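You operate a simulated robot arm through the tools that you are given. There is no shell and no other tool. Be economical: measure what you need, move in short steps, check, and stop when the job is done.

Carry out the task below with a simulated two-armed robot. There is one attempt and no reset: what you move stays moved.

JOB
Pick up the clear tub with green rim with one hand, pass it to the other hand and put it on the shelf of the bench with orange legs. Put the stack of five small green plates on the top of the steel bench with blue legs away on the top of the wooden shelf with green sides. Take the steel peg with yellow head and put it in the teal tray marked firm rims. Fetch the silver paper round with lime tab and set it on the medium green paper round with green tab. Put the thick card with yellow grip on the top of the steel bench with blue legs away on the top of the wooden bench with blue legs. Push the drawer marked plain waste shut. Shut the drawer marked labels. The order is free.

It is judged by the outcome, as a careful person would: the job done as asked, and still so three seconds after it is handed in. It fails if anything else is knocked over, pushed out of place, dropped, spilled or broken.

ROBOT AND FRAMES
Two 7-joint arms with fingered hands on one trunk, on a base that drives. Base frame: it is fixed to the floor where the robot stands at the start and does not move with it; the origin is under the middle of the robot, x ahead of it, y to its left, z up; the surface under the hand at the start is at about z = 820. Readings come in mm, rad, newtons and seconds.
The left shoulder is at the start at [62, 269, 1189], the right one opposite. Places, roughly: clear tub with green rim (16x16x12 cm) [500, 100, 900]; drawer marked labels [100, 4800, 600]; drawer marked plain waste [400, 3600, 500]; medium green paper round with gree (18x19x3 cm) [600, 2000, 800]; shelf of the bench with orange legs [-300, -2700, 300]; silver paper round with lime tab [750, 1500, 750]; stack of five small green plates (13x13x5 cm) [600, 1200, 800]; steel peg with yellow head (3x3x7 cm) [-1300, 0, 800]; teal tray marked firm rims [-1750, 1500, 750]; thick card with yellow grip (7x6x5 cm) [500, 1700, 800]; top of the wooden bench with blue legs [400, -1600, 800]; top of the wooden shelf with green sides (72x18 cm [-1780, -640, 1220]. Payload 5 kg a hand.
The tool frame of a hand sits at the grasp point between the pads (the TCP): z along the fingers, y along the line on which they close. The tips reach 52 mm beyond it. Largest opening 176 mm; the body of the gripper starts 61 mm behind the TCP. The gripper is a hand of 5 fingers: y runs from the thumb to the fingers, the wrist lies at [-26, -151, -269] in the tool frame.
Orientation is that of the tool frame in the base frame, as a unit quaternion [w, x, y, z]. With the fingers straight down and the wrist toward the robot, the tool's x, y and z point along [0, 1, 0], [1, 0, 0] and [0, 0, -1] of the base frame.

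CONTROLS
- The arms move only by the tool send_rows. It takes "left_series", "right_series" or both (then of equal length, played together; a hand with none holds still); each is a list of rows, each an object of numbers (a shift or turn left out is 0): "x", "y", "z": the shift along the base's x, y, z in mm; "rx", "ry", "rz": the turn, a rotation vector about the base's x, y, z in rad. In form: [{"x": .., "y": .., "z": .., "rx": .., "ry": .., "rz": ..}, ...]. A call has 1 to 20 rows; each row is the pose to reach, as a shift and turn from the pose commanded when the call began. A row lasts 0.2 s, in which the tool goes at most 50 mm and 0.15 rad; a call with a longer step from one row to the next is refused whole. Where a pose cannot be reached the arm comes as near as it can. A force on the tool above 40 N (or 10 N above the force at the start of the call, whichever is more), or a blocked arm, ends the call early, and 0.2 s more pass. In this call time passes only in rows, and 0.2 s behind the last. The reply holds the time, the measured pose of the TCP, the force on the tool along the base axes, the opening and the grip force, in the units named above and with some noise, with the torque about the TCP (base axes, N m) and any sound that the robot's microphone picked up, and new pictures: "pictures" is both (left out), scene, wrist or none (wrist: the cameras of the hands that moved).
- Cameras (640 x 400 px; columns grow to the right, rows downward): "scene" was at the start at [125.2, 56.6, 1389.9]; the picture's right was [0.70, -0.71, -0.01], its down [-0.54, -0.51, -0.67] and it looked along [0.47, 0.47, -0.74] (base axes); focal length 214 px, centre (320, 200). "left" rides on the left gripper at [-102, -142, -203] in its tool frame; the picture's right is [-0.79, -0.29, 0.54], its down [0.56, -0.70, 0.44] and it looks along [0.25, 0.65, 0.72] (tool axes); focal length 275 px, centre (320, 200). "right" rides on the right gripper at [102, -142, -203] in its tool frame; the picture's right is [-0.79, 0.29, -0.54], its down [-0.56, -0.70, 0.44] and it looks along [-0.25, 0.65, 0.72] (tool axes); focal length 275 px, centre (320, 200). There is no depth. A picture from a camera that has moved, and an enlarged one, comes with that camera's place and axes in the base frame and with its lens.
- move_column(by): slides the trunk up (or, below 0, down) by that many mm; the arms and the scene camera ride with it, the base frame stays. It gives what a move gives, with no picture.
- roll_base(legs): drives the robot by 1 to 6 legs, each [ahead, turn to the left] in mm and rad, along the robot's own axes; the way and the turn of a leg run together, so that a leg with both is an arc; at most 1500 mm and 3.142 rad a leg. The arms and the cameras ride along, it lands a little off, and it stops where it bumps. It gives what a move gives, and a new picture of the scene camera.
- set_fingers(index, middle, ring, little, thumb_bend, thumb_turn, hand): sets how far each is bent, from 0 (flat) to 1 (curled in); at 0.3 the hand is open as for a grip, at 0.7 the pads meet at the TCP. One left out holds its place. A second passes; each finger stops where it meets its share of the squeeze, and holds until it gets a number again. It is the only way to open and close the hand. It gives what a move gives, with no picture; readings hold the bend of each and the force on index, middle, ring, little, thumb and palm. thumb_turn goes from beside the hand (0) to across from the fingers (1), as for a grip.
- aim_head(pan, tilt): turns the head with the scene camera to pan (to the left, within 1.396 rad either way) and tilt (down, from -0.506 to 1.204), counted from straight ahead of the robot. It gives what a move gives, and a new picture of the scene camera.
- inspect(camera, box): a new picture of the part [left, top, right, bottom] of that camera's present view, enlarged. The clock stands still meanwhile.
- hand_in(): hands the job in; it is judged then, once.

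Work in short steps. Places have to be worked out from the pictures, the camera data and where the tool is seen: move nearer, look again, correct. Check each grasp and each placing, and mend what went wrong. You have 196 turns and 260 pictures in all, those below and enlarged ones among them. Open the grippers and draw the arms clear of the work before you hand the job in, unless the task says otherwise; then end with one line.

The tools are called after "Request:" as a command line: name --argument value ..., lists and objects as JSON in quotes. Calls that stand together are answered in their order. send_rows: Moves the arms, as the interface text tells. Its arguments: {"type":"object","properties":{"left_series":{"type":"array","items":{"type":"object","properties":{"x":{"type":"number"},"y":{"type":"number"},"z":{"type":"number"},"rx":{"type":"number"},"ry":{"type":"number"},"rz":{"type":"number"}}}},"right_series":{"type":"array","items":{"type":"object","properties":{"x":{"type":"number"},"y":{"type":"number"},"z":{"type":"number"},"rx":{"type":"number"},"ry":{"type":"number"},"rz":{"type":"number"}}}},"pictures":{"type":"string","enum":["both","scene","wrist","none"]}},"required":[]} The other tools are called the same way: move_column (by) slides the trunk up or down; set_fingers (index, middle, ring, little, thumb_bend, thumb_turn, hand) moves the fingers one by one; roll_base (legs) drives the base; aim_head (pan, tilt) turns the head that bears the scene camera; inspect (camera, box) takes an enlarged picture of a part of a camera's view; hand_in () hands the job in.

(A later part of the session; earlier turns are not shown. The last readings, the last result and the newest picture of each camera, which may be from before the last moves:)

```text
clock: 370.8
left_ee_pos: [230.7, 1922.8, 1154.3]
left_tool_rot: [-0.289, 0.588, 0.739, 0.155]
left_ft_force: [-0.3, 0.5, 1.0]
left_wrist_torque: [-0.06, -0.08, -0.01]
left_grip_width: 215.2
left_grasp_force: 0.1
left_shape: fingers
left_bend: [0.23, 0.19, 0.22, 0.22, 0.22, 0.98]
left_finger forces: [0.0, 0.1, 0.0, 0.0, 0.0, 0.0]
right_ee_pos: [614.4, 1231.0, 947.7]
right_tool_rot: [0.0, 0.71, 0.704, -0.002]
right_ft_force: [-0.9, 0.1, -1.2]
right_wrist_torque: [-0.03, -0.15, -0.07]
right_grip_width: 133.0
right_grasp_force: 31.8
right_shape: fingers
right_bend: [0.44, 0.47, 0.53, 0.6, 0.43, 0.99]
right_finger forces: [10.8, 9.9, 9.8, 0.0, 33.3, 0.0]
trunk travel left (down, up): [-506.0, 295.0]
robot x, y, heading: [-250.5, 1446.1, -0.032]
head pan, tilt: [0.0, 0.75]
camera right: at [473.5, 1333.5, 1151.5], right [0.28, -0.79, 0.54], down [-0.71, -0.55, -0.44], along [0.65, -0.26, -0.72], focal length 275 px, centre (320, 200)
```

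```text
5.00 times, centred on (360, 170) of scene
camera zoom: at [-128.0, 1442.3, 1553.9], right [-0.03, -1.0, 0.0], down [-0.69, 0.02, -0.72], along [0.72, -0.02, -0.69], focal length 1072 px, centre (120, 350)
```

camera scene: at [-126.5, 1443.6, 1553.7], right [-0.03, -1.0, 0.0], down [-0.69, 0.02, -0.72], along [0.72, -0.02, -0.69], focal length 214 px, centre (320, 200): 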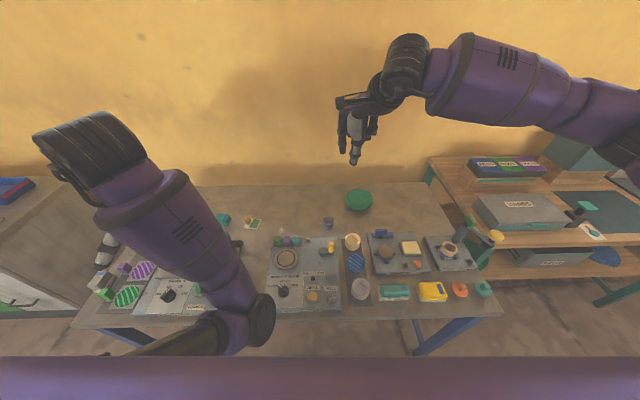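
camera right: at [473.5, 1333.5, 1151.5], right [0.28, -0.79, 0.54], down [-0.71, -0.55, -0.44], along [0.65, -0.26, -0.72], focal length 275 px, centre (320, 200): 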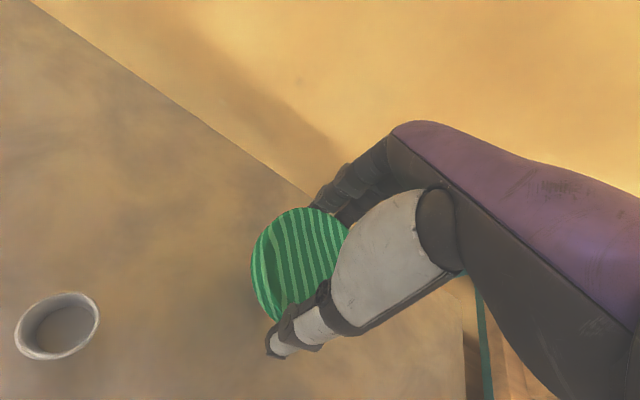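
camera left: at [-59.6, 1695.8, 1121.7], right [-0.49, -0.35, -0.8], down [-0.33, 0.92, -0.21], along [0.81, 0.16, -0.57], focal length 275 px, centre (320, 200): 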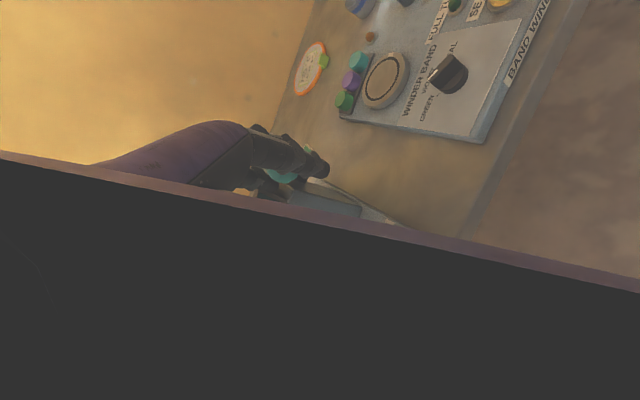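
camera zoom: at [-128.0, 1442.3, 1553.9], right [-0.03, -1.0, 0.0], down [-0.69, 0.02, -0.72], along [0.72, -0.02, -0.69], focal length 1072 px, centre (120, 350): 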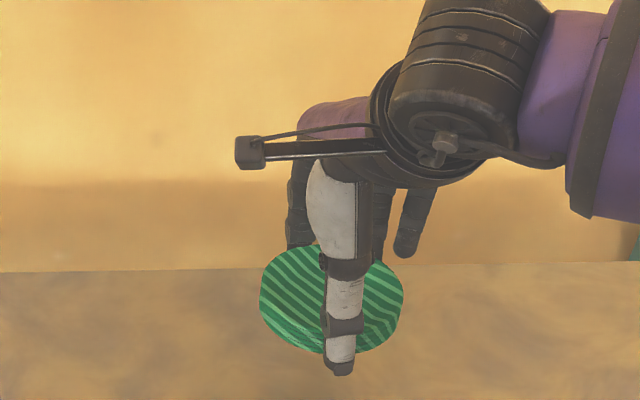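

The whole stack is up. Raising it and bringing the left hand (index+thumb pinch) above the card's yellow grip.

Request:
set_fingers --hand "left" --index 0.54 --middle 0.95 --ring 0.95 --little 0.95 --thumb_bend 0.54 --thumb_turn 1.0

Request:
send_rows --left_series '[{"x": 30, "y": -18, "z": -5, "rx": -0.065, "ry": -0.02, "rz": -0.022}, {"x": 62, "y": -36, "z": -15, "rx": -0.129, "ry": -0.039, "rz": -0.044}, {"x": 94, "y": -55, "z": -30, "rx": -0.194, "ry": -0.059, "rz": -0.066}, {"x": 126, "y": -74, "z": -50, "rx": -0.258, "ry": -0.078, "rz": -0.088}, {"x": 158, "y": -93, "z": -70, "rx": -0.323, "ry": -0.098, "rz": -0.11}, {"x": 190, "y": -112, "z": -90, "rx": -0.387, "ry": -0.118, "rz": -0.131}, {"x": 222, "y": -131, "z": -110, "rx": -0.452, "ry": -0.137, "rz": -0.153}, {"x": 254, "y": -150, "z": -130, "rx": -0.516, "ry": -0.157, "rz": -0.175}, {"x": 286, "y": -169, "z": -150, "rx": -0.581, "ry": -0.176, "rz": -0.197}, {"x": 286, "y": -169, "z": -174, "rx": -0.645, "ry": -0.196, "rz": -0.219}]' --right_series '[{"z": 20}, {"z": 40}, {"z": 60}, {"z": 80}, {"z": 100}, {"z": 120}, {"z": 140}, {"z": 150}, {"z": 150}, {"z": 150}]' --pictures "scene"

Request:
inspect --camera "left" --box '[0, 0, 640, 400]'

```text
clock: 371.8
left_ee_pos: [231.1, 1921.0, 1155.1]
left_tool_rot: [-0.29, 0.588, 0.739, 0.155]
left_ft_force: [0.6, -0.5, -0.9]
left_wrist_torque: [0.0, 0.02, 0.02]
left_grip_width: 82.0
left_grasp_force: 0.0
left_shape: fingers
left_bend: [0.54, 0.95, 0.95, 0.95, 0.54, 1.0]
left_finger forces: [0.0, 0.0, 0.0, 0.1, 0.0, 0.0]
right_ee_pos: [616.6, 1230.8, 946.7]
right_tool_rot: [0.0, 0.711, 0.704, 0.0]
right_ft_force: [0.8, -0.2, -1.4]
right_wrist_torque: [0.01, 0.0, 0.04]
right_grip_width: 132.7
right_grasp_force: 32.1
right_shape: fingers
right_bend: [0.44, 0.47, 0.53, 0.6, 0.43, 0.99]
right_finger forces: [10.8, 10.0, 9.7, 0.1, 33.2, 0.1]
trunk travel left (down, up): [-506.0, 295.0]
robot x, y, heading: [-252.1, 1445.2, -0.03]
head pan, tilt: [0.0, 0.75]
```

```text
clock: 374.2
left_ee_pos: [490.2, 1788.6, 993.1]
left_tool_rot: [0.002, 0.689, 0.724, 0.023]
left_ft_force: [-3.3, 0.8, 1.1]
left_wrist_torque: [-0.03, -0.36, 0.02]
left_grip_width: 81.6
left_grasp_force: 0.1
left_shape: fingers
left_bend: [0.54, 0.95, 0.95, 0.95, 0.54, 1.0]
left_finger forces: [0.0, 0.0, 0.0, 0.0, 0.1, 0.1]
right_ee_pos: [595.8, 1229.1, 1113.0]
right_tool_rot: [0.006, 0.71, 0.704, 0.006]
right_ft_force: [-3.0, -0.8, 2.5]
right_wrist_torque: [0.07, -0.33, -0.04]
right_grip_width: 132.9
right_grasp_force: 31.6
right_shape: fingers
right_bend: [0.44, 0.47, 0.54, 0.6, 0.43, 0.99]
right_finger forces: [10.8, 10.0, 9.7, 0.0, 33.0, 0.0]
trunk travel left (down, up): [-506.0, 295.0]
robot x, y, heading: [-256.9, 1446.7, -0.036]
head pan, tilt: [0.0, 0.75]
stopped in row 10 (left hand): the arm was blocked; the commanded pose is now the measured one
camera scene: at [-131.4, 1441.3, 1554.3], right [-0.03, -1.0, 0.0], down [-0.69, 0.02, -0.72], along [0.72, -0.02, -0.69], focal length 214 px, centre (320, 200)
```

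scene: 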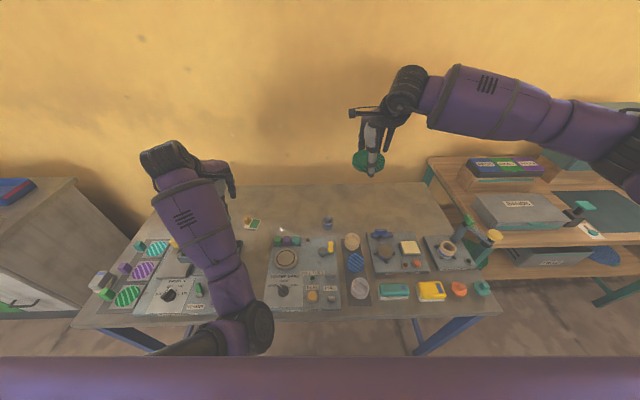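

```text
1.00 times, centred on (320, 200) of left (not enlarged: the box is as wide or as high as the picture)
camera zoom: at [347.3, 1674.4, 1188.9], right [-0.23, -0.79, -0.57], down [-0.72, 0.53, -0.45], along [0.66, 0.31, -0.69], focal length 275 px, centre (320, 200)
```

zoom: 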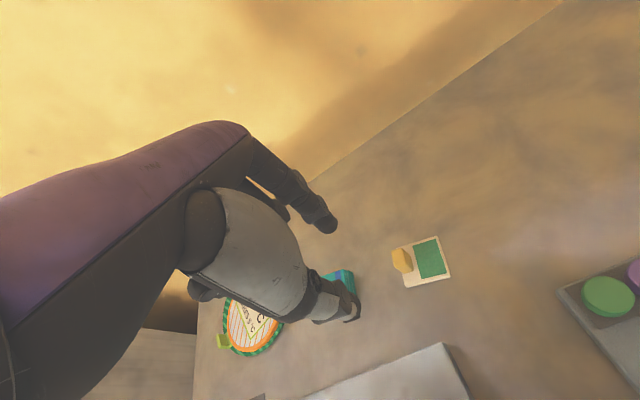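

The left forearm is riding low over the bowl former. Raising the trunk 200 mm so the forearm approaches from higher up.

Request:
move_column --by 200

Request:
send_rows --left_series '[{"x": 5, "y": -10, "z": -30}, {"x": 10, "y": -20, "z": -65}, {"x": 15, "y": -28, "z": -100}, {"x": 20, "y": -33, "z": -140}, {"x": 22, "y": -36, "z": -180}]' --right_series '[{"z": -20}, {"z": -40}, {"z": -60}, {"z": -80}, {"z": -100}]' --pictures "scene"

Request:
inspect --camera "left" --box '[200, 120, 520, 360]'

```text
clock: 376.4
left_ee_pos: [494.0, 1783.5, 1188.1]
left_tool_rot: [0.002, 0.691, 0.723, 0.017]
left_ft_force: [-0.4, -1.1, 0.0]
left_wrist_torque: [0.04, 0.05, -0.02]
left_grip_width: 81.8
left_grasp_force: 0.0
left_shape: fingers
left_bend: [0.54, 0.95, 0.95, 0.95, 0.54, 1.0]
left_finger forces: [0.0, 0.0, 0.1, 0.1, 0.1, 0.1]
right_ee_pos: [600.7, 1229.9, 1308.6]
right_tool_rot: [0.005, 0.71, 0.705, 0.003]
right_ft_force: [-0.8, 0.9, -1.5]
right_wrist_torque: [0.03, 0.04, 0.03]
right_grip_width: 132.5
right_grasp_force: 31.9
right_shape: fingers
right_bend: [0.44, 0.47, 0.54, 0.6, 0.43, 0.99]
right_finger forces: [10.8, 10.0, 9.7, 0.0, 32.9, 0.0]
trunk travel left (down, up): [-706.0, 95.0]
robot x, y, heading: [-249.3, 1441.4, -0.032]
head pan, tilt: [0.0, 0.75]
```

```text
clock: 377.6
left_ee_pos: [517.9, 1748.3, 1007.6]
left_tool_rot: [0.003, 0.691, 0.723, 0.017]
left_ft_force: [0.6, 1.1, 2.8]
left_wrist_torque: [0.05, 0.24, -0.03]
left_grip_width: 81.4
left_grasp_force: 0.1
left_shape: fingers
left_bend: [0.54, 0.95, 0.95, 0.95, 0.54, 1.0]
left_finger forces: [0.0, 0.0, 0.0, 0.0, 0.0, 0.1]
right_ee_pos: [601.8, 1232.0, 1209.1]
right_tool_rot: [0.005, 0.71, 0.704, 0.005]
right_ft_force: [0.8, 0.0, 0.5]
right_wrist_torque: [-0.02, 0.08, 0.02]
right_grip_width: 132.8
right_grasp_force: 31.9
right_shape: fingers
right_bend: [0.44, 0.47, 0.54, 0.6, 0.43, 0.99]
right_finger forces: [10.6, 10.0, 9.8, 0.0, 32.8, 0.0]
trunk travel left (down, up): [-706.0, 95.0]
robot x, y, heading: [-252.3, 1444.5, -0.026]
head pan, tilt: [0.0, 0.75]
camera scene: at [-134.1, 1442.1, 1754.0], right [-0.03, -1.0, 0.0], down [-0.69, 0.02, -0.72], along [0.72, -0.02, -0.69], focal length 214 px, centre (320, 200)
```

scene: 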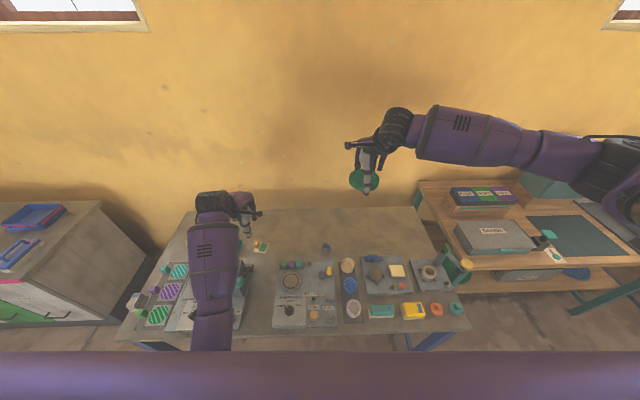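

```text
1.67 times, centred on (360, 240) of left
camera zoom: at [375.7, 1635.2, 1205.0], right [-0.23, -0.79, -0.56], down [-0.71, 0.53, -0.45], along [0.66, 0.3, -0.69], focal length 459 px, centre (253, 133)
```

zoom: 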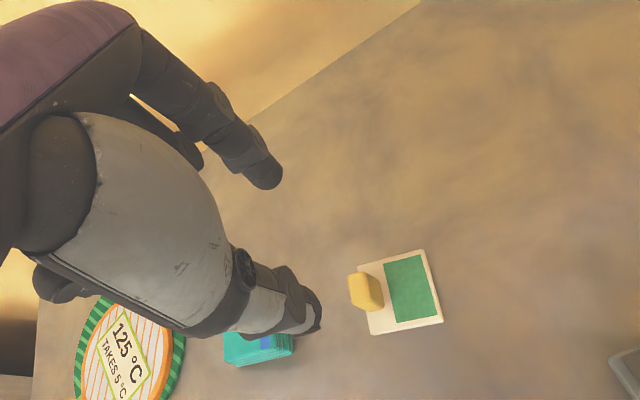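

Grip block ≈ (514,1747), long side along x. Yawing −0.22 and moving to (516,1757) at z≈915 to check.

Request:
send_rows --left_series '[{"x": -1, "y": 4, "z": -30, "rz": -0.08}, {"x": -2, "y": 9, "z": -60, "rz": -0.16}, {"x": -2, "y": 9, "z": -92, "rz": -0.22}]' --pictures "none"

Request:
inspect --camera "left" --box '[220, 160, 440, 340]'

Request:
inspect --camera "scene" --box '[220, 200, 300, 260]'

```text
clock: 378.4
left_ee_pos: [513.8, 1758.1, 915.9]
left_tool_rot: [0.005, 0.766, 0.642, 0.018]
left_ft_force: [0.6, 0.0, 0.7]
left_wrist_torque: [-0.06, 0.18, -0.03]
left_grip_width: 81.8
left_grasp_force: 0.0
left_shape: fingers
left_bend: [0.54, 0.95, 0.95, 0.95, 0.54, 1.0]
left_finger forces: [0.0, 0.0, 0.0, 0.1, 0.0, 0.0]
right_ee_pos: [600.1, 1232.2, 1208.8]
right_tool_rot: [0.006, 0.709, 0.705, 0.003]
right_ft_force: [-0.2, 2.5, -2.1]
right_wrist_torque: [-0.17, 0.01, -0.01]
right_grip_width: 132.5
right_grasp_force: 31.3
right_shape: fingers
right_bend: [0.44, 0.47, 0.54, 0.6, 0.43, 0.99]
right_finger forces: [10.7, 10.0, 9.8, 0.0, 32.9, 0.0]
trunk travel left (down, up): [-706.0, 95.0]
robot x, y, heading: [-249.0, 1444.2, -0.027]
head pan, tilt: [0.0, 0.75]
```

```text
2.22 times, centred on (330, 250) of left
camera zoom: at [349.4, 1679.0, 1113.4], right [-0.4, -0.72, -0.56], down [-0.58, 0.68, -0.45], along [0.71, 0.15, -0.69], focal length 612 px, centre (298, 89)
```

zoom: 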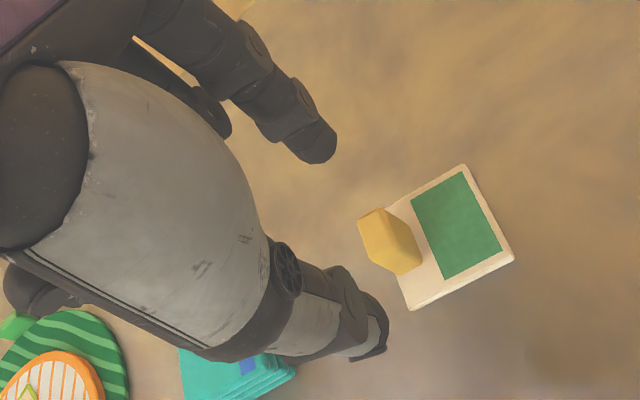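

```text
6.67 times, centred on (260, 230) of scene
camera zoom: at [-133.9, 1443.4, 1754.0], right [-0.03, -1.0, 0.0], down [-0.69, 0.02, -0.72], along [0.72, -0.02, -0.69], focal length 1430 px, centre (720, 0)
```

zoom: 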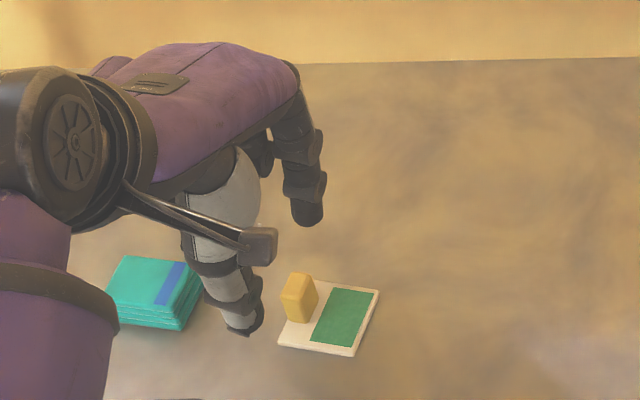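

Tip midpoint is offset from the grip by about (7,−12). Correcting and descending to z≈868.

Request:
send_rows --left_series '[{"x": 7, "y": -12, "z": -10}, {"x": 7, "y": -12, "z": -30}, {"x": 7, "y": -12, "z": -47}]' --pictures "none"

Request:
inspect --camera "left" --box '[220, 160, 440, 340]'

Request:
inspect --camera "scene" --box '[220, 200, 300, 260]'

```text
clock: 379.2
left_ee_pos: [519.5, 1744.8, 870.6]
left_tool_rot: [0.004, 0.766, 0.643, 0.018]
left_ft_force: [0.6, 0.0, 0.3]
left_wrist_torque: [0.04, 0.13, -0.03]
left_grip_width: 81.6
left_grasp_force: 0.1
left_shape: fingers
left_bend: [0.54, 0.95, 0.95, 0.95, 0.54, 1.0]
left_finger forces: [0.1, 0.1, 0.0, 0.0, 0.0, 0.1]
right_ee_pos: [601.5, 1231.3, 1207.2]
right_tool_rot: [0.005, 0.71, 0.704, 0.005]
right_ft_force: [-0.6, -0.7, 0.2]
right_wrist_torque: [0.01, 0.02, 0.02]
right_grip_width: 132.5
right_grasp_force: 31.6
right_shape: fingers
right_bend: [0.44, 0.47, 0.54, 0.6, 0.43, 0.99]
right_finger forces: [10.7, 10.0, 9.9, 0.0, 32.9, 0.1]
trunk travel left (down, up): [-706.0, 95.0]
robot x, y, heading: [-248.8, 1445.6, -0.033]
head pan, tilt: [0.0, 0.75]
```

```text
2.22 times, centred on (330, 250) of left
camera zoom: at [356.1, 1665.5, 1067.6], right [-0.4, -0.72, -0.56], down [-0.58, 0.68, -0.45], along [0.71, 0.15, -0.69], focal length 612 px, centre (298, 89)
```

zoom: 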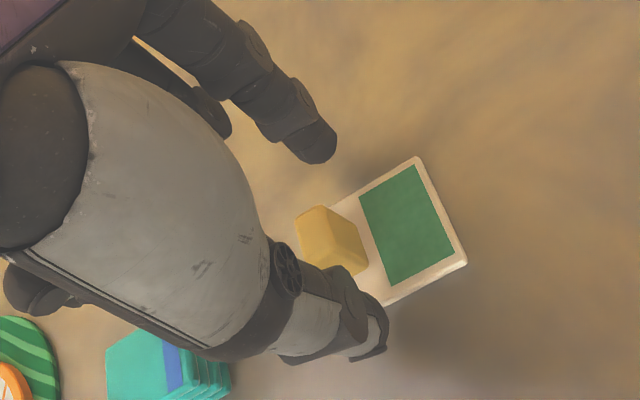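

```text
6.67 times, centred on (260, 230) of scene
camera zoom: at [-134.1, 1441.7, 1754.1], right [-0.03, -1.0, 0.0], down [-0.69, 0.02, -0.72], along [0.72, -0.02, -0.69], focal length 1430 px, centre (720, 0)
```

zoom: 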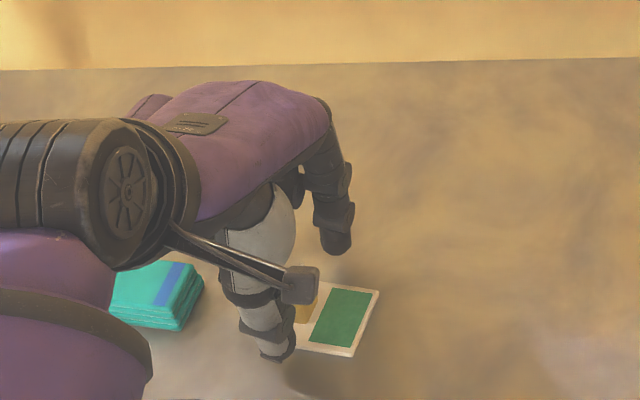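

Grip block is between index and thumb. Closing.

Request:
set_fingers --hand "left" --index 0.75 --thumb_bend 0.75

Request:
inspect --camera "left" --box '[220, 160, 440, 340]'

```text
clock: 380.2
left_ee_pos: [519.7, 1744.1, 870.1]
left_tool_rot: [0.004, 0.766, 0.643, 0.017]
left_ft_force: [-1.2, 1.0, 5.8]
left_wrist_torque: [-0.03, -0.11, 0.02]
left_grip_width: 31.0
left_grasp_force: 15.6
left_shape: fingers
left_bend: [0.63, 0.95, 0.95, 0.95, 0.69, 1.0]
left_finger forces: [14.8, 0.1, 0.0, 0.0, 16.5, 0.1]
right_ee_pos: [599.8, 1230.8, 1209.4]
right_tool_rot: [0.005, 0.709, 0.705, 0.002]
right_ft_force: [0.6, 0.4, -0.7]
right_wrist_torque: [-0.01, 0.0, 0.02]
right_grip_width: 132.9
right_grasp_force: 31.7
right_shape: fingers
right_bend: [0.44, 0.47, 0.54, 0.6, 0.43, 0.99]
right_finger forces: [10.7, 10.0, 9.8, 0.1, 32.8, 0.0]
trunk travel left (down, up): [-706.0, 95.0]
robot x, y, heading: [-250.2, 1443.4, -0.031]
head pan, tilt: [0.0, 0.75]
```

```text
2.22 times, centred on (330, 250) of left
camera zoom: at [355.6, 1665.7, 1068.1], right [-0.4, -0.72, -0.56], down [-0.58, 0.68, -0.45], along [0.71, 0.15, -0.69], focal length 612 px, centre (298, 89)
```

zoom: 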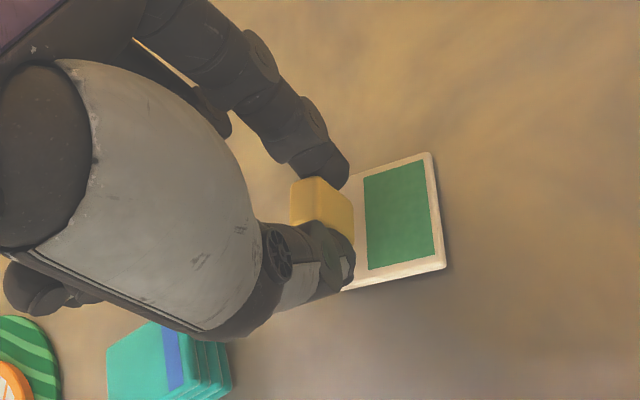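

Gripped (15 N). Lifting the card well up.

Request:
send_rows --left_series '[{"z": 12}, {"z": 35}, {"z": 70}, {"z": 110}, {"z": 155}, {"z": 200}, {"z": 245}, {"z": 280}]' --pictures "scene"

Request:
inspect --camera "left" --box '[200, 120, 520, 360]'

```text
clock: 382.0
left_ee_pos: [520.4, 1743.6, 1150.7]
left_tool_rot: [0.004, 0.766, 0.642, 0.017]
left_ft_force: [-0.6, -1.2, -3.4]
left_wrist_torque: [0.0, -0.09, 0.06]
left_grip_width: 31.1
left_grasp_force: 15.4
left_shape: fingers
left_bend: [0.62, 0.95, 0.95, 0.95, 0.7, 1.0]
left_finger forces: [15.5, 0.0, 0.0, 0.0, 15.3, 0.0]
right_ee_pos: [601.0, 1231.4, 1210.3]
right_tool_rot: [0.005, 0.71, 0.704, 0.003]
right_ft_force: [-0.4, -0.8, -0.2]
right_wrist_torque: [0.01, -0.03, 0.02]
right_grip_width: 132.8
right_grasp_force: 31.6
right_shape: fingers
right_bend: [0.44, 0.47, 0.54, 0.6, 0.43, 0.99]
right_finger forces: [10.7, 9.9, 9.8, 0.0, 32.7, 0.0]
trunk travel left (down, up): [-706.0, 95.0]
robot x, y, heading: [-251.5, 1445.2, -0.032]
head pan, tilt: [0.0, 0.75]
camera scene: at [-134.8, 1441.9, 1754.1], right [-0.03, -1.0, 0.0], down [-0.69, 0.02, -0.72], along [0.72, -0.02, -0.69], focal length 214 px, centre (320, 200)
```

scene: 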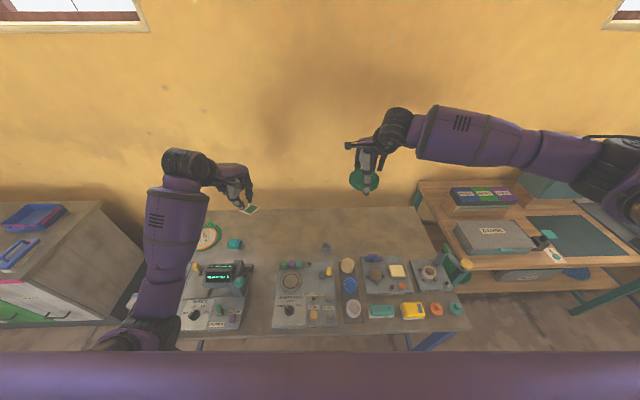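

```text
1.67 times, centred on (360, 240) of left
camera zoom: at [356.2, 1665.3, 1348.2], right [-0.4, -0.72, -0.56], down [-0.58, 0.68, -0.45], along [0.71, 0.15, -0.69], focal length 459 px, centre (253, 133)
```

zoom: 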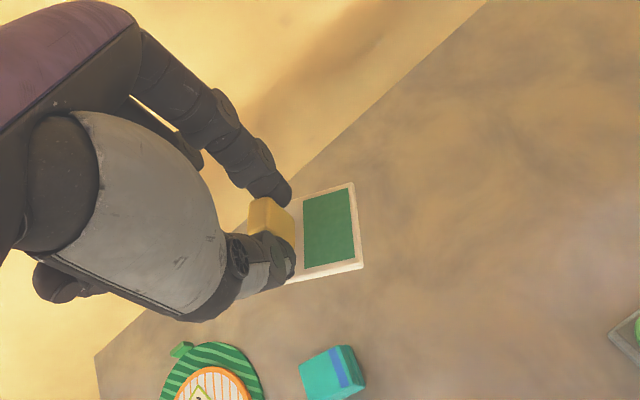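

Both objects are held. Driving down the corridor to the wooden bench with blue legs to place the card first.

Request:
roll_base --legs '[[-80, 0], [0, -1.54], [1500, 0], [1400, 0], [0, 1.57]]'

```text
clock: 412.7
left_ee_pos: [416.8, -1289.3, 1157.6]
left_tool_rot: [0.01, 0.814, 0.581, 0.021]
left_ft_force: [6.3, 5.2, -7.8]
left_wrist_torque: [-0.82, 0.64, -0.26]
left_grip_width: 30.3
left_grasp_force: 15.2
left_shape: fingers
left_bend: [0.62, 0.95, 0.95, 0.95, 0.71, 1.0]
left_finger forces: [15.2, 0.1, 0.0, 0.0, 15.1, 0.0]
right_ee_pos: [407.7, -1802.0, 1223.4]
right_tool_rot: [0.01, 0.76, 0.65, 0.009]
right_ft_force: [5.4, 5.0, -3.1]
right_wrist_torque: [-0.53, 0.52, -0.03]
right_grip_width: 131.1
right_grasp_force: 31.2
right_shape: fingers
right_bend: [0.45, 0.48, 0.54, 0.6, 0.44, 0.99]
right_finger forces: [10.9, 9.9, 10.0, 0.0, 31.2, 0.0]
trunk travel left (down, up): [-706.0, 95.0]
robot x, y, heading: [-384.0, -1513.3, -0.219]
head pan, tilt: [0.0, 0.75]
stopped in leg 5: the force on the tool passed its limit at 44 N (the readings are from after the stop); the commanded pose is now the measured one
camera scene: at [-257.7, -1526.3, 1752.9], right [-0.21, -0.98, 0.01], down [-0.68, 0.14, -0.72], along [0.7, -0.16, -0.7], focal length 214 px, centre (320, 200)
```

scene: 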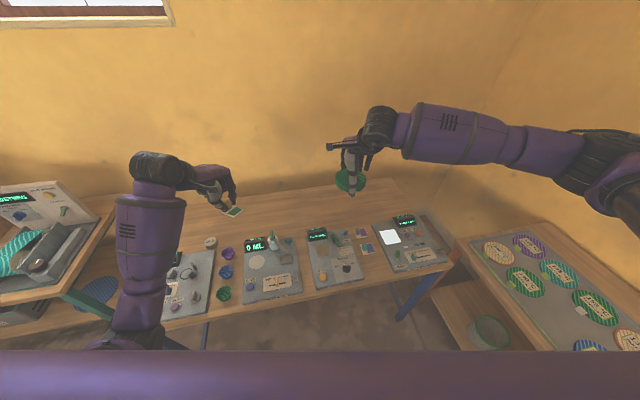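

The turn stopped slightly short but all is held. Finishing the turn and moving in; the free strip behind the trays (x>540) suits the card, at about (590,−1330).

Request:
roll_base --legs '[[0, 0.2], [150, 0]]'

```text
clock: 415.3
left_ee_pos: [500.5, -1145.2, 1167.5]
left_tool_rot: [0.009, 0.753, 0.658, 0.027]
left_ft_force: [-0.1, 0.7, 0.1]
left_wrist_torque: [-0.02, -0.05, -0.01]
left_grip_width: 30.2
left_grasp_force: 15.0
left_shape: fingers
left_bend: [0.62, 0.95, 0.95, 0.95, 0.71, 1.0]
left_finger forces: [15.2, 0.0, 0.0, 0.1, 15.0, 0.0]
right_ee_pos: [593.4, -1651.6, 1228.0]
right_tool_rot: [0.011, 0.692, 0.721, 0.014]
right_ft_force: [0.1, 0.3, -0.6]
right_wrist_torque: [-0.01, -0.04, -0.02]
right_grip_width: 131.0
right_grasp_force: 30.8
right_shape: fingers
right_bend: [0.45, 0.48, 0.54, 0.6, 0.44, 0.99]
right_finger forces: [10.7, 9.9, 9.8, 0.0, 30.8, 0.1]
trunk travel left (down, up): [-706.0, 95.0]
robot x, y, heading: [-235.5, -1515.1, -0.011]
head pan, tilt: [0.0, 0.75]
camera scene: at [-118.6, -1514.5, 1754.1], right [-0.01, -1.0, 0.0], down [-0.69, 0.01, -0.72], along [0.72, -0.01, -0.69], focal length 214 px, centre (320, 200)
```

scene: 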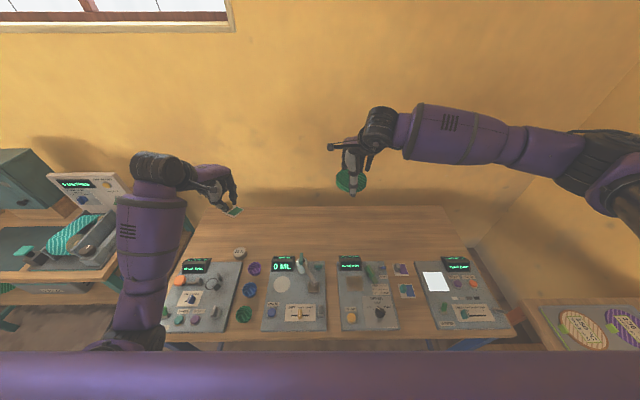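

Moving the card to (615,−1275) above free wood, then lowering to just above the surface.

Request:
send_rows --left_series '[{"x": 15, "y": -16, "z": -25}, {"x": 30, "y": -32, "z": -55}, {"x": 45, "y": -50, "z": -85}, {"x": 60, "y": -68, "z": -115}, {"x": 75, "y": -86, "z": -145}, {"x": 90, "y": -104, "z": -175}, {"x": 105, "y": -118, "z": -205}, {"x": 115, "y": -130, "z": -240}, {"x": 115, "y": -130, "z": -265}]' --pictures "none"

Request:
inspect --camera "scene" --box '[220, 180, 320, 260]'

```text
clock: 417.3
left_ee_pos: [598.5, -1271.5, 911.0]
left_tool_rot: [0.015, 0.752, 0.658, 0.032]
left_ft_force: [1.5, 0.8, 0.8]
left_wrist_torque: [-0.14, 0.12, -0.03]
left_grip_width: 30.1
left_grasp_force: 15.6
left_shape: fingers
left_bend: [0.62, 0.95, 0.95, 0.95, 0.71, 1.0]
left_finger forces: [15.5, 0.0, 0.0, 0.0, 15.3, 0.0]
right_ee_pos: [577.7, -1650.0, 1238.1]
right_tool_rot: [0.015, 0.692, 0.722, 0.018]
right_ft_force: [0.2, 0.6, 0.6]
right_wrist_torque: [-0.19, -0.06, -0.03]
right_grip_width: 130.6
right_grasp_force: 31.7
right_shape: fingers
right_bend: [0.45, 0.48, 0.54, 0.6, 0.44, 0.99]
right_finger forces: [11.0, 10.1, 10.2, 0.1, 31.6, 0.0]
trunk travel left (down, up): [-706.0, 95.0]
robot x, y, heading: [-236.7, -1517.0, -0.011]
head pan, tilt: [0.0, 0.75]
```

```text
5.00 times, centred on (270, 220) of scene
camera zoom: at [-117.1, -1512.2, 1754.1], right [-0.01, -1.0, 0.0], down [-0.69, 0.01, -0.72], along [0.72, -0.01, -0.69], focal length 1072 px, centre (570, 100)
```

zoom: 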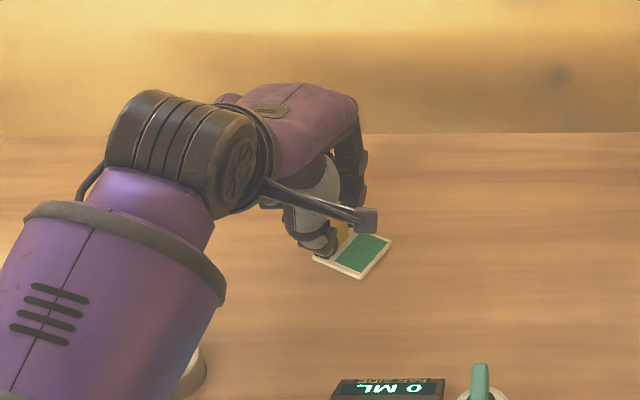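

Clear spot. Lowering the last centimetres gently.

Request:
send_rows --left_series '[{"z": -10}, {"z": -18}, {"z": -23}, {"z": -27}, {"z": -30}]' --pictures "none"

Request:
inspect --camera "scene" --box '[260, 220, 310, 255]'

```text
clock: 417.9
left_ee_pos: [588.9, -1277.2, 912.5]
left_tool_rot: [0.023, 0.752, 0.657, 0.041]
left_ft_force: [-1.7, 0.2, 0.5]
left_wrist_torque: [0.06, -0.22, 0.01]
left_grip_width: 30.0
left_grasp_force: 15.2
left_shape: fingers
left_bend: [0.62, 0.95, 0.95, 0.95, 0.71, 1.0]
left_finger forces: [15.4, 0.1, 0.0, 0.0, 15.5, 0.0]
right_ee_pos: [557.8, -1651.6, 1251.2]
right_tool_rot: [0.021, 0.692, 0.721, 0.025]
right_ft_force: [-1.5, -2.4, -0.9]
right_wrist_torque: [0.21, -0.1, 0.01]
right_grip_width: 130.6
right_grasp_force: 31.0
right_shape: fingers
right_bend: [0.45, 0.48, 0.54, 0.6, 0.44, 0.99]
right_finger forces: [10.9, 10.1, 10.3, 0.0, 31.7, 0.1]
trunk travel left (down, up): [-706.0, 95.0]
robot x, y, heading: [-236.4, -1512.9, -0.008]
head pan, tilt: [0.0, 0.75]
stopped in row 3 (left hand): the force on the tool passed its limit at 47 N (the readings are from after the stop); the commanded pose is now the measured one
```

```text
11.43 times, centred on (285, 238) of scene
camera zoom: at [-121.0, -1513.7, 1754.2], right [-0.01, -1.0, 0.0], down [-0.69, 0.01, -0.72], along [0.72, -0.01, -0.69], focal length 2451 px, centre (720, -229)
```

zoom: 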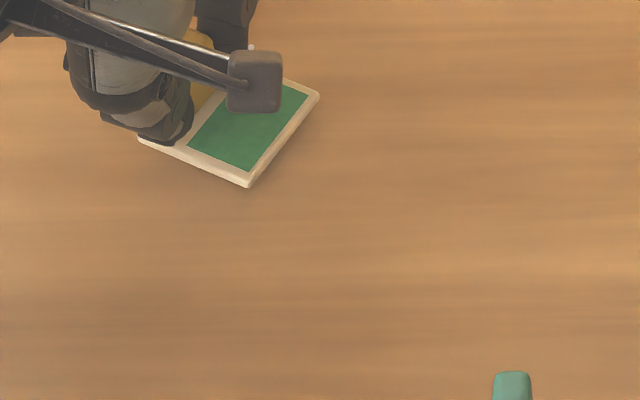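

Surface contact came near z≈890 (bench top ≈820), then it rebounded. Lowering in finer steps to just touch.

Request:
send_rows --left_series '[{"z": -5}, {"z": -10}, {"z": -14}, {"z": -16}]' --pictures "none"

Request:
inspect --camera "left" --box '[200, 120, 520, 360]'

```text
clock: 419.1
left_ee_pos: [580.7, -1275.9, 910.9]
left_tool_rot: [0.03, 0.752, 0.657, 0.047]
left_ft_force: [-0.5, -0.3, -0.7]
left_wrist_torque: [-0.01, -0.13, 0.01]
left_grip_width: 30.3
left_grasp_force: 15.6
left_shape: fingers
left_bend: [0.61, 0.95, 0.95, 0.95, 0.71, 1.0]
left_finger forces: [15.5, 0.0, 0.0, 0.0, 15.8, 0.0]
right_ee_pos: [543.5, -1651.2, 1260.3]
right_tool_rot: [0.026, 0.691, 0.722, 0.028]
right_ft_force: [-0.4, -3.1, 0.1]
right_wrist_torque: [0.21, -0.05, 0.01]
right_grip_width: 131.0
right_grasp_force: 31.8
right_shape: fingers
right_bend: [0.45, 0.48, 0.54, 0.6, 0.44, 0.99]
right_finger forces: [11.0, 10.0, 10.3, 0.0, 31.6, 0.1]
trunk travel left (down, up): [-706.0, 95.0]
robot x, y, heading: [-238.7, -1511.8, -0.014]
head pan, tilt: [0.0, 0.75]
stopped in row 4 (left hand): the force on the tool passed its limit at 43 N (the readings are from after the stop); the commanded pose is now the measured one
```

```text
1.67 times, centred on (360, 240) of left
camera zoom: at [404.2, -1361.3, 1094.8], right [-0.33, -0.74, -0.59], down [-0.57, 0.65, -0.5], along [0.75, 0.17, -0.63], focal length 459 px, centre (253, 133)
```

zoom: 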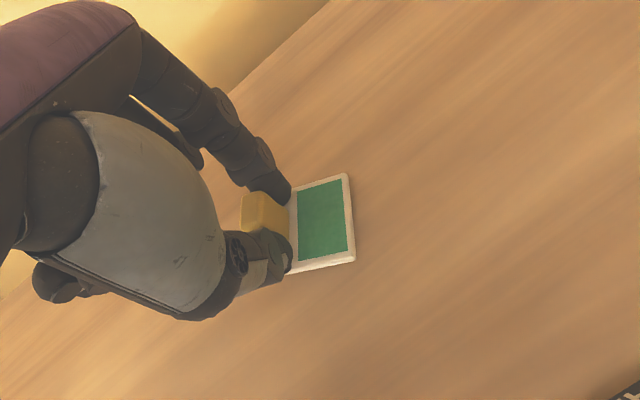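

The lean has tilted the hand ~6°; levelling it and then easing down a few millimetres.

Request:
send_rows --left_series '[{"z": 3, "rx": -0.008, "ry": 0.05}, {"z": 3, "rx": -0.016, "ry": 0.11}, {"z": -3, "rx": -0.016, "ry": 0.11}, {"z": -7, "rx": -0.016, "ry": 0.11}, {"z": -10, "rx": -0.016, "ry": 0.11}]' --pictures "none"

Request:
inspect --camera "left" --box '[280, 180, 440, 300]'

```text
clock: 420.3
left_ee_pos: [583.8, -1275.1, 904.4]
left_tool_rot: [0.003, 0.752, 0.659, 0.002]
left_ft_force: [-0.7, 0.6, 21.2]
left_wrist_torque: [-0.39, -0.61, 0.04]
left_grip_width: 30.4
left_grasp_force: 22.3
left_shape: fingers
left_bend: [0.62, 0.95, 0.95, 0.95, 0.71, 1.0]
left_finger forces: [26.8, 0.0, 0.1, 0.0, 18.0, 0.1]
right_ee_pos: [542.8, -1651.2, 1259.2]
right_tool_rot: [0.026, 0.691, 0.722, 0.027]
right_ft_force: [0.9, 0.1, -0.1]
right_wrist_torque: [0.01, 0.04, 0.04]
right_grip_width: 131.0
right_grasp_force: 31.4
right_shape: fingers
right_bend: [0.45, 0.48, 0.54, 0.6, 0.44, 0.99]
right_finger forces: [11.0, 9.9, 10.3, 0.0, 31.6, 0.0]
trunk travel left (down, up): [-706.0, 95.0]
robot x, y, heading: [-239.8, -1514.2, -0.011]
head pan, tilt: [0.0, 0.75]
```

```text
3.33 times, centred on (360, 240) of left
camera zoom: at [428.4, -1358.2, 1106.4], right [-0.39, -0.75, -0.54], down [-0.62, 0.64, -0.45], along [0.68, 0.16, -0.71], focal length 918 px, centre (187, 67)
```

zoom: 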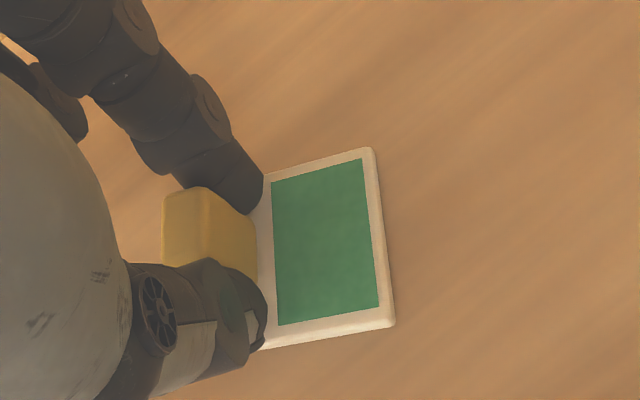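

Flat contact (21 N up). Releasing the card and lifting the left hand away.

Request:
set_fingers --hand "left" --index 0.52 --thumb_bend 0.55

Request:
send_rows --left_series '[{"z": 20}, {"z": 55}, {"z": 100}, {"z": 145}, {"z": 190}, {"z": 230}]' --pictures "none"

Request:
inspect --camera "scene" --box '[180, 160, 420, 330]'

```text
clock: 421.3
left_ee_pos: [583.5, -1277.4, 903.1]
left_tool_rot: [0.002, 0.752, 0.659, 0.002]
left_ft_force: [-5.5, -5.1, 38.8]
left_wrist_torque: [-1.17, -0.96, -0.23]
left_grip_width: 64.3
left_grasp_force: 19.9
left_shape: fingers
left_bend: [0.58, 0.95, 0.95, 0.95, 0.55, 1.0]
left_finger forces: [39.6, 0.0, 0.0, 0.1, 0.0, 0.0]
right_ee_pos: [542.6, -1651.0, 1261.4]
right_tool_rot: [0.026, 0.691, 0.721, 0.029]
right_ft_force: [0.3, 0.2, -0.6]
right_wrist_torque: [0.02, -0.02, 0.01]
right_grip_width: 131.1
right_grasp_force: 31.3
right_shape: fingers
right_bend: [0.45, 0.48, 0.54, 0.6, 0.44, 0.99]
right_finger forces: [11.0, 10.0, 10.3, 0.1, 31.6, 0.1]
trunk travel left (down, up): [-706.0, 95.0]
robot x, y, heading: [-238.1, -1512.4, -0.014]
head pan, tilt: [0.0, 0.75]
```

```text
clock: 422.7
left_ee_pos: [583.1, -1274.5, 1128.3]
left_tool_rot: [-0.002, 0.752, 0.659, 0.0]
left_ft_force: [-1.7, -1.1, -4.3]
left_wrist_torque: [0.04, -0.16, 0.06]
left_grip_width: 83.5
left_grasp_force: 0.0
left_shape: fingers
left_bend: [0.52, 0.95, 0.95, 0.95, 0.55, 1.0]
left_finger forces: [0.1, 0.0, 0.0, 0.0, 0.0, 0.0]
right_ee_pos: [544.7, -1651.5, 1259.5]
right_tool_rot: [0.024, 0.692, 0.721, 0.028]
right_ft_force: [0.0, -0.2, -0.1]
right_wrist_torque: [0.06, -0.05, 0.03]
right_grip_width: 130.8
right_grasp_force: 31.2
right_shape: fingers
right_bend: [0.45, 0.48, 0.54, 0.6, 0.44, 0.99]
right_finger forces: [11.1, 9.9, 10.2, 0.0, 31.6, 0.0]
trunk travel left (down, up): [-706.0, 95.0]
robot x, y, heading: [-235.4, -1513.6, -0.008]
head pan, tilt: [0.0, 0.75]
```

```text
2.35 times, centred on (300, 245) of scene
camera zoom: at [-117.3, -1514.4, 1754.1], right [-0.01, -1.0, 0.0], down [-0.69, 0.01, -0.72], along [0.72, -0.01, -0.69], focal length 505 px, centre (367, 94)
```

zoom: 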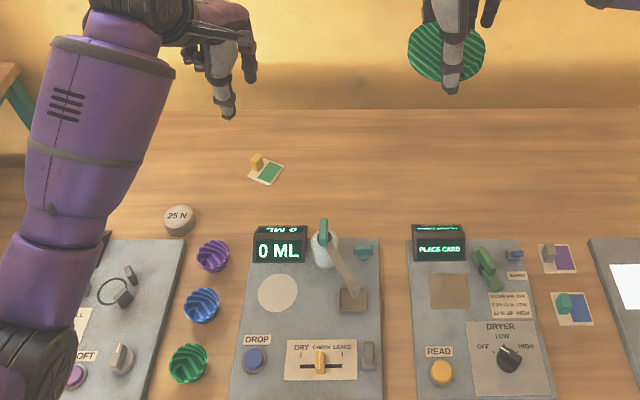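

Card placed flat on the wooden bench. Backing off and turning around to face the green-sided shelf on the −x side with the plates.

Request:
roll_base --legs '[[-330, 0], [0, -1.3], [0, -1.3]]'

```text
clock: 434.0
left_ee_pos: [-979.4, -2225.7, 1143.3]
left_tool_rot: [0.008, 0.894, -0.448, -0.002]
left_ft_force: [-10.2, 6.4, 0.0]
left_wrist_torque: [-0.7, -1.23, 0.18]
left_grip_width: 84.3
left_grasp_force: 0.1
left_shape: fingers
left_bend: [0.52, 0.95, 0.95, 0.95, 0.55, 1.0]
left_finger forces: [0.0, 0.0, 0.1, 0.0, 0.0, 0.0]
right_ee_pos: [-1222.1, -1934.6, 1267.8]
right_tool_rot: [0.043, 0.928, -0.369, -0.013]
right_ft_force: [-16.2, 5.5, -4.9]
right_wrist_torque: [-0.89, -1.92, 0.5]
right_grip_width: 129.2
right_grasp_force: 30.7
right_shape: fingers
right_bend: [0.45, 0.48, 0.54, 0.6, 0.44, 0.99]
right_finger forces: [11.2, 9.7, 10.3, 0.1, 30.3, 0.1]
trunk travel left (down, up): [-706.0, 95.0]
robot x, y, heading: [-517.0, -1550.9, -2.357]
head pan, tilt: [0.0, 0.75]
stopped in leg 3: the force on the tool passed its limit at 55 N (the readings are from after the stop); the commanded pose is now the measured one
camera scene: at [-622.3, -1625.5, 1753.5], right [-0.7, 0.71, -0.01], down [0.5, 0.48, -0.72], along [-0.51, -0.51, -0.7], focal length 214 px, centre (320, 200)
```

scene: 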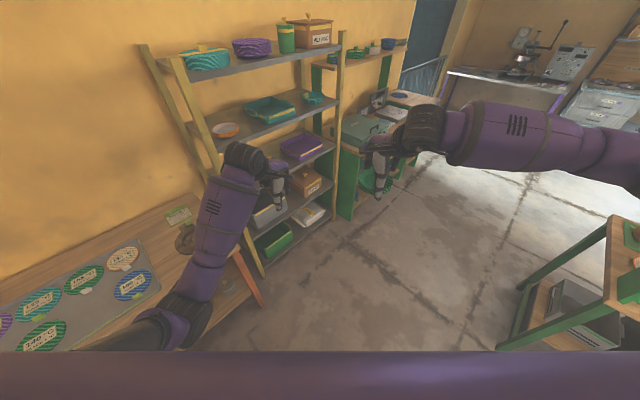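

Likely just the turn's inertia (both hands similar). Continuing the turn in two gentler parts.

Request:
roll_base --legs '[[0, -0.4], [0, -0.38]]'

```text
clock: 437.8
left_ee_pos: [-1313.8, -1718.3, 1147.9]
left_tool_rot: [-0.006, -0.659, 0.752, 0.008]
left_ft_force: [1.2, 1.8, 0.6]
left_wrist_torque: [-0.14, 0.12, 0.07]
left_grip_width: 83.9
left_grasp_force: 0.0
left_shape: fingers
left_bend: [0.52, 0.95, 0.95, 0.95, 0.55, 1.0]
left_finger forces: [0.1, 0.0, 0.0, 0.0, 0.0, 0.0]
right_ee_pos: [-1279.8, -1345.6, 1276.6]
right_tool_rot: [0.036, 0.721, -0.692, -0.034]
right_ft_force: [-0.2, 1.3, 0.3]
right_wrist_torque: [-0.1, 0.08, -0.02]
right_grip_width: 129.2
right_grasp_force: 29.0
right_shape: fingers
right_bend: [0.45, 0.48, 0.54, 0.6, 0.44, 0.99]
right_finger forces: [10.7, 9.2, 10.0, 0.0, 29.0, 0.0]
trunk travel left (down, up): [-706.0, 95.0]
robot x, y, heading: [-523.2, -1569.0, -3.143]
head pan, tilt: [0.0, 0.75]
camera scene: at [-637.0, -1563.1, 1754.4], right [0.0, 1.0, 0.0], down [0.69, 0.0, -0.72], along [-0.72, 0.0, -0.69], focal length 214 px, centre (320, 200)
```

scene: 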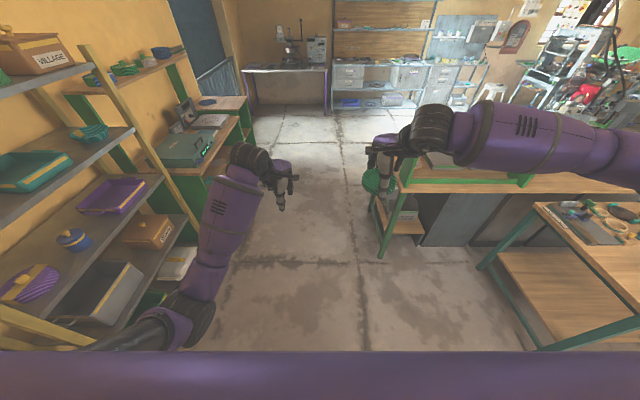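

I see the green-sided shelf (left front leg ≈(−1690,−965)). Moving to about (−950,−860), facing it.

Request:
roll_base --legs '[[0, -1.03], [800, 0], [0, 1.03]]'

Request:
aim_head --pan -0.1 --tilt 0.45

```text
clock: 438.4
left_ee_pos: [-1265.2, -1702.8, 1178.6]
left_tool_rot: [-0.023, -0.656, 0.754, 0.021]
left_ft_force: [2.7, 2.9, 2.3]
left_wrist_torque: [-0.4, 0.3, 0.13]
left_grip_width: 84.1
left_grasp_force: 0.0
left_shape: fingers
left_bend: [0.52, 0.95, 0.95, 0.95, 0.55, 1.0]
left_finger forces: [0.1, 0.0, 0.1, 0.0, 0.0, 0.0]
right_ee_pos: [-1223.4, -1325.6, 1304.9]
right_tool_rot: [0.048, 0.72, -0.691, -0.046]
right_ft_force: [1.8, 6.6, -0.3]
right_wrist_torque: [-0.62, 0.19, 0.12]
right_grip_width: 129.1
right_grasp_force: 30.5
right_shape: fingers
right_bend: [0.45, 0.48, 0.54, 0.6, 0.45, 0.99]
right_finger forces: [11.1, 9.7, 10.4, 0.1, 30.3, 0.0]
trunk travel left (down, up): [-706.0, 95.0]
robot x, y, heading: [-520.2, -1565.2, -3.141]
head pan, tilt: [0.0, 0.75]
stopped in leg 1: the force on the tool passed its limit at 63 N (the readings are from after the stop); the commanded pose is now the measured one
camera scene: at [-636.2, -1559.3, 1754.2], right [0.0, 1.0, 0.0], down [0.69, 0.0, -0.72], along [-0.72, 0.0, -0.69], focal length 214 px, centre (320, 200)
```

scene: 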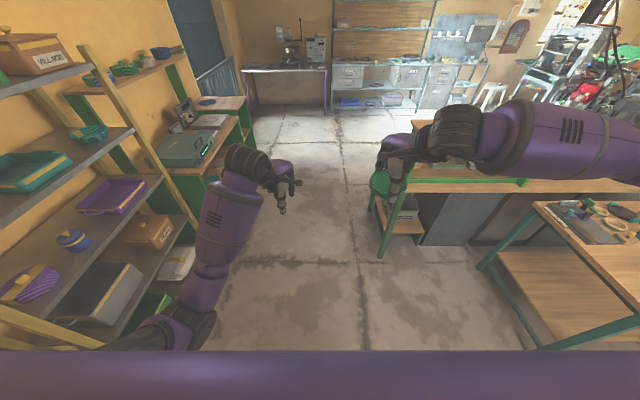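

```text
clock: 439.2
left_ee_pos: [-1273.9, -1709.1, 1172.1]
left_tool_rot: [-0.018, -0.657, 0.754, 0.019]
left_ft_force: [-2.3, -1.6, -2.0]
left_wrist_torque: [0.23, -0.29, -0.09]
left_grip_width: 83.6
left_grasp_force: 0.0
left_shape: fingers
left_bend: [0.52, 0.95, 0.95, 0.95, 0.55, 1.0]
left_finger forces: [0.0, 0.0, 0.1, 0.0, 0.1, 0.0]
right_ee_pos: [-1230.5, -1332.9, 1301.5]
right_tool_rot: [0.044, 0.72, -0.691, -0.046]
right_ft_force: [-3.4, -1.0, -2.0]
right_wrist_torque: [0.15, -0.32, 0.03]
right_grip_width: 129.0
right_grasp_force: 30.2
right_shape: fingers
right_bend: [0.45, 0.48, 0.54, 0.6, 0.45, 0.99]
right_finger forces: [11.1, 9.7, 10.4, 0.0, 30.4, 0.0]
trunk travel left (down, up): [-706.0, 95.0]
robot x, y, heading: [-520.2, -1565.8, 3.148]
head pan, tilt: [-0.099, 0.45]
camera scene: at [-653.0, -1558.0, 1780.0], right [0.1, 1.0, 0.0], down [0.45, -0.04, -0.89], along [-0.89, 0.09, -0.45], focal length 214 px, centre (320, 200)
```

scene: 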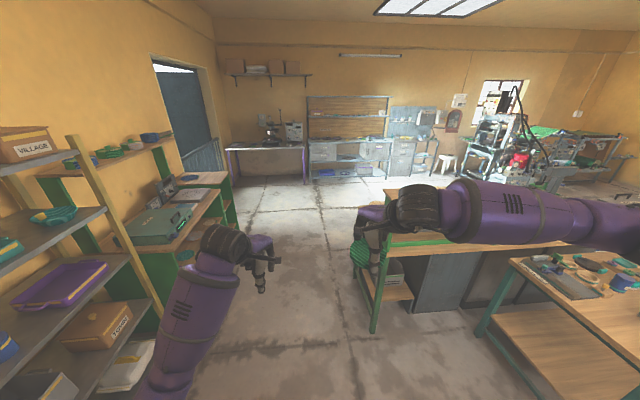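

The arms have crept into a cramped pose, causing inertial force stops. Re-extending both forward, then approaching the shelf's free left end (target ≈(−1780,−915)).

Request:
send_rows --right_series '[{"x": -20, "z": -8, "ry": 0.02}, {"x": -45, "z": -16, "ry": 0.05}, {"x": -70, "z": -25, "ry": 0.08}, {"x": -95, "z": -35, "ry": 0.11}, {"x": -115, "z": -45, "ry": 0.13}]' --left_series '[{"x": -12, "z": -8}, {"x": -26, "z": -16}, {"x": -40, "z": -25}, {"x": -54, "z": -35}, {"x": -66, "z": -45}]' --pictures "none"

Request:
roll_base --legs '[[0, -0.4], [0, -0.39], [590, 0], [0, 0.4], [0, 0.39]]'

```text
clock: 440.4
left_ee_pos: [-1336.4, -1706.8, 1131.4]
left_tool_rot: [-0.021, -0.657, 0.753, 0.019]
left_ft_force: [-0.8, 0.7, -0.9]
left_wrist_torque: [-0.06, 0.03, 0.01]
left_grip_width: 83.8
left_grasp_force: 0.1
left_shape: fingers
left_bend: [0.52, 0.95, 0.95, 0.95, 0.55, 1.0]
left_finger forces: [0.0, 0.0, 0.0, 0.0, 0.0, 0.0]
right_ee_pos: [-1344.6, -1329.3, 1259.4]
right_tool_rot: [0.093, 0.716, -0.686, -0.094]
right_ft_force: [-0.1, 0.4, -1.0]
right_wrist_torque: [-0.09, -0.07, 0.01]
right_grip_width: 129.0
right_grasp_force: 31.0
right_shape: fingers
right_bend: [0.45, 0.48, 0.54, 0.6, 0.45, 0.99]
right_finger forces: [11.1, 9.7, 10.5, 0.0, 30.2, 0.0]
trunk travel left (down, up): [-706.0, 95.0]
robot x, y, heading: [-515.8, -1567.6, -3.142]
head pan, tilt: [-0.099, 0.45]
```

```text
clock: 447.9
left_ee_pos: [-1563.0, -704.1, 1153.2]
left_tool_rot: [-0.015, -0.313, 0.949, 0.038]
left_ft_force: [-0.6, -1.0, 0.1]
left_wrist_torque: [0.11, -0.01, 0.02]
left_grip_width: 83.9
left_grasp_force: 0.1
left_shape: fingers
left_bend: [0.52, 0.95, 0.95, 0.95, 0.55, 1.0]
left_finger forces: [0.0, 0.1, 0.0, 0.0, 0.1, 0.0]
right_ee_pos: [-1304.6, -436.1, 1282.1]
right_tool_rot: [-0.054, -0.396, 0.907, 0.134]
right_ft_force: [1.5, 1.3, -0.7]
right_wrist_torque: [-0.21, 0.2, 0.11]
right_grip_width: 128.8
right_grasp_force: 30.9
right_shape: fingers
right_bend: [0.45, 0.48, 0.54, 0.6, 0.45, 0.99]
right_finger forces: [11.0, 9.7, 10.4, 0.0, 30.0, 0.1]
trunk travel left (down, up): [-706.0, 95.0]
robot x, y, heading: [-912.2, -1163.4, 2.359]
head pan, tilt: [-0.099, 0.45]
stopped in leg 3: the force on the tool passed its limit at 48 N (the readings are from after the stop); the commanded pose is now the measured one
camera scene: at [-996.5, -1062.4, 1780.3], right [0.78, 0.63, 0.0], down [0.28, -0.35, -0.89], along [-0.56, 0.69, -0.45], focal length 214 px, centre (320, 200)
```

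scene: 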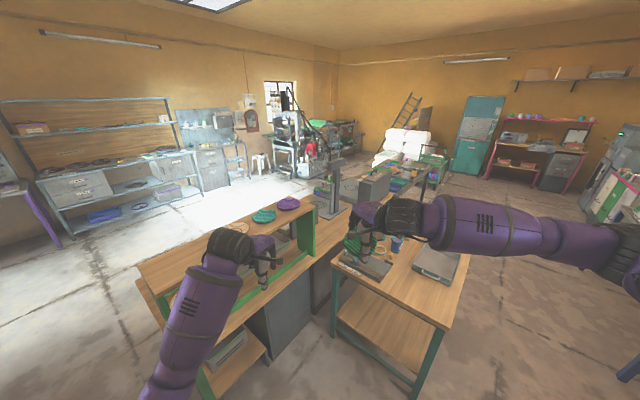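

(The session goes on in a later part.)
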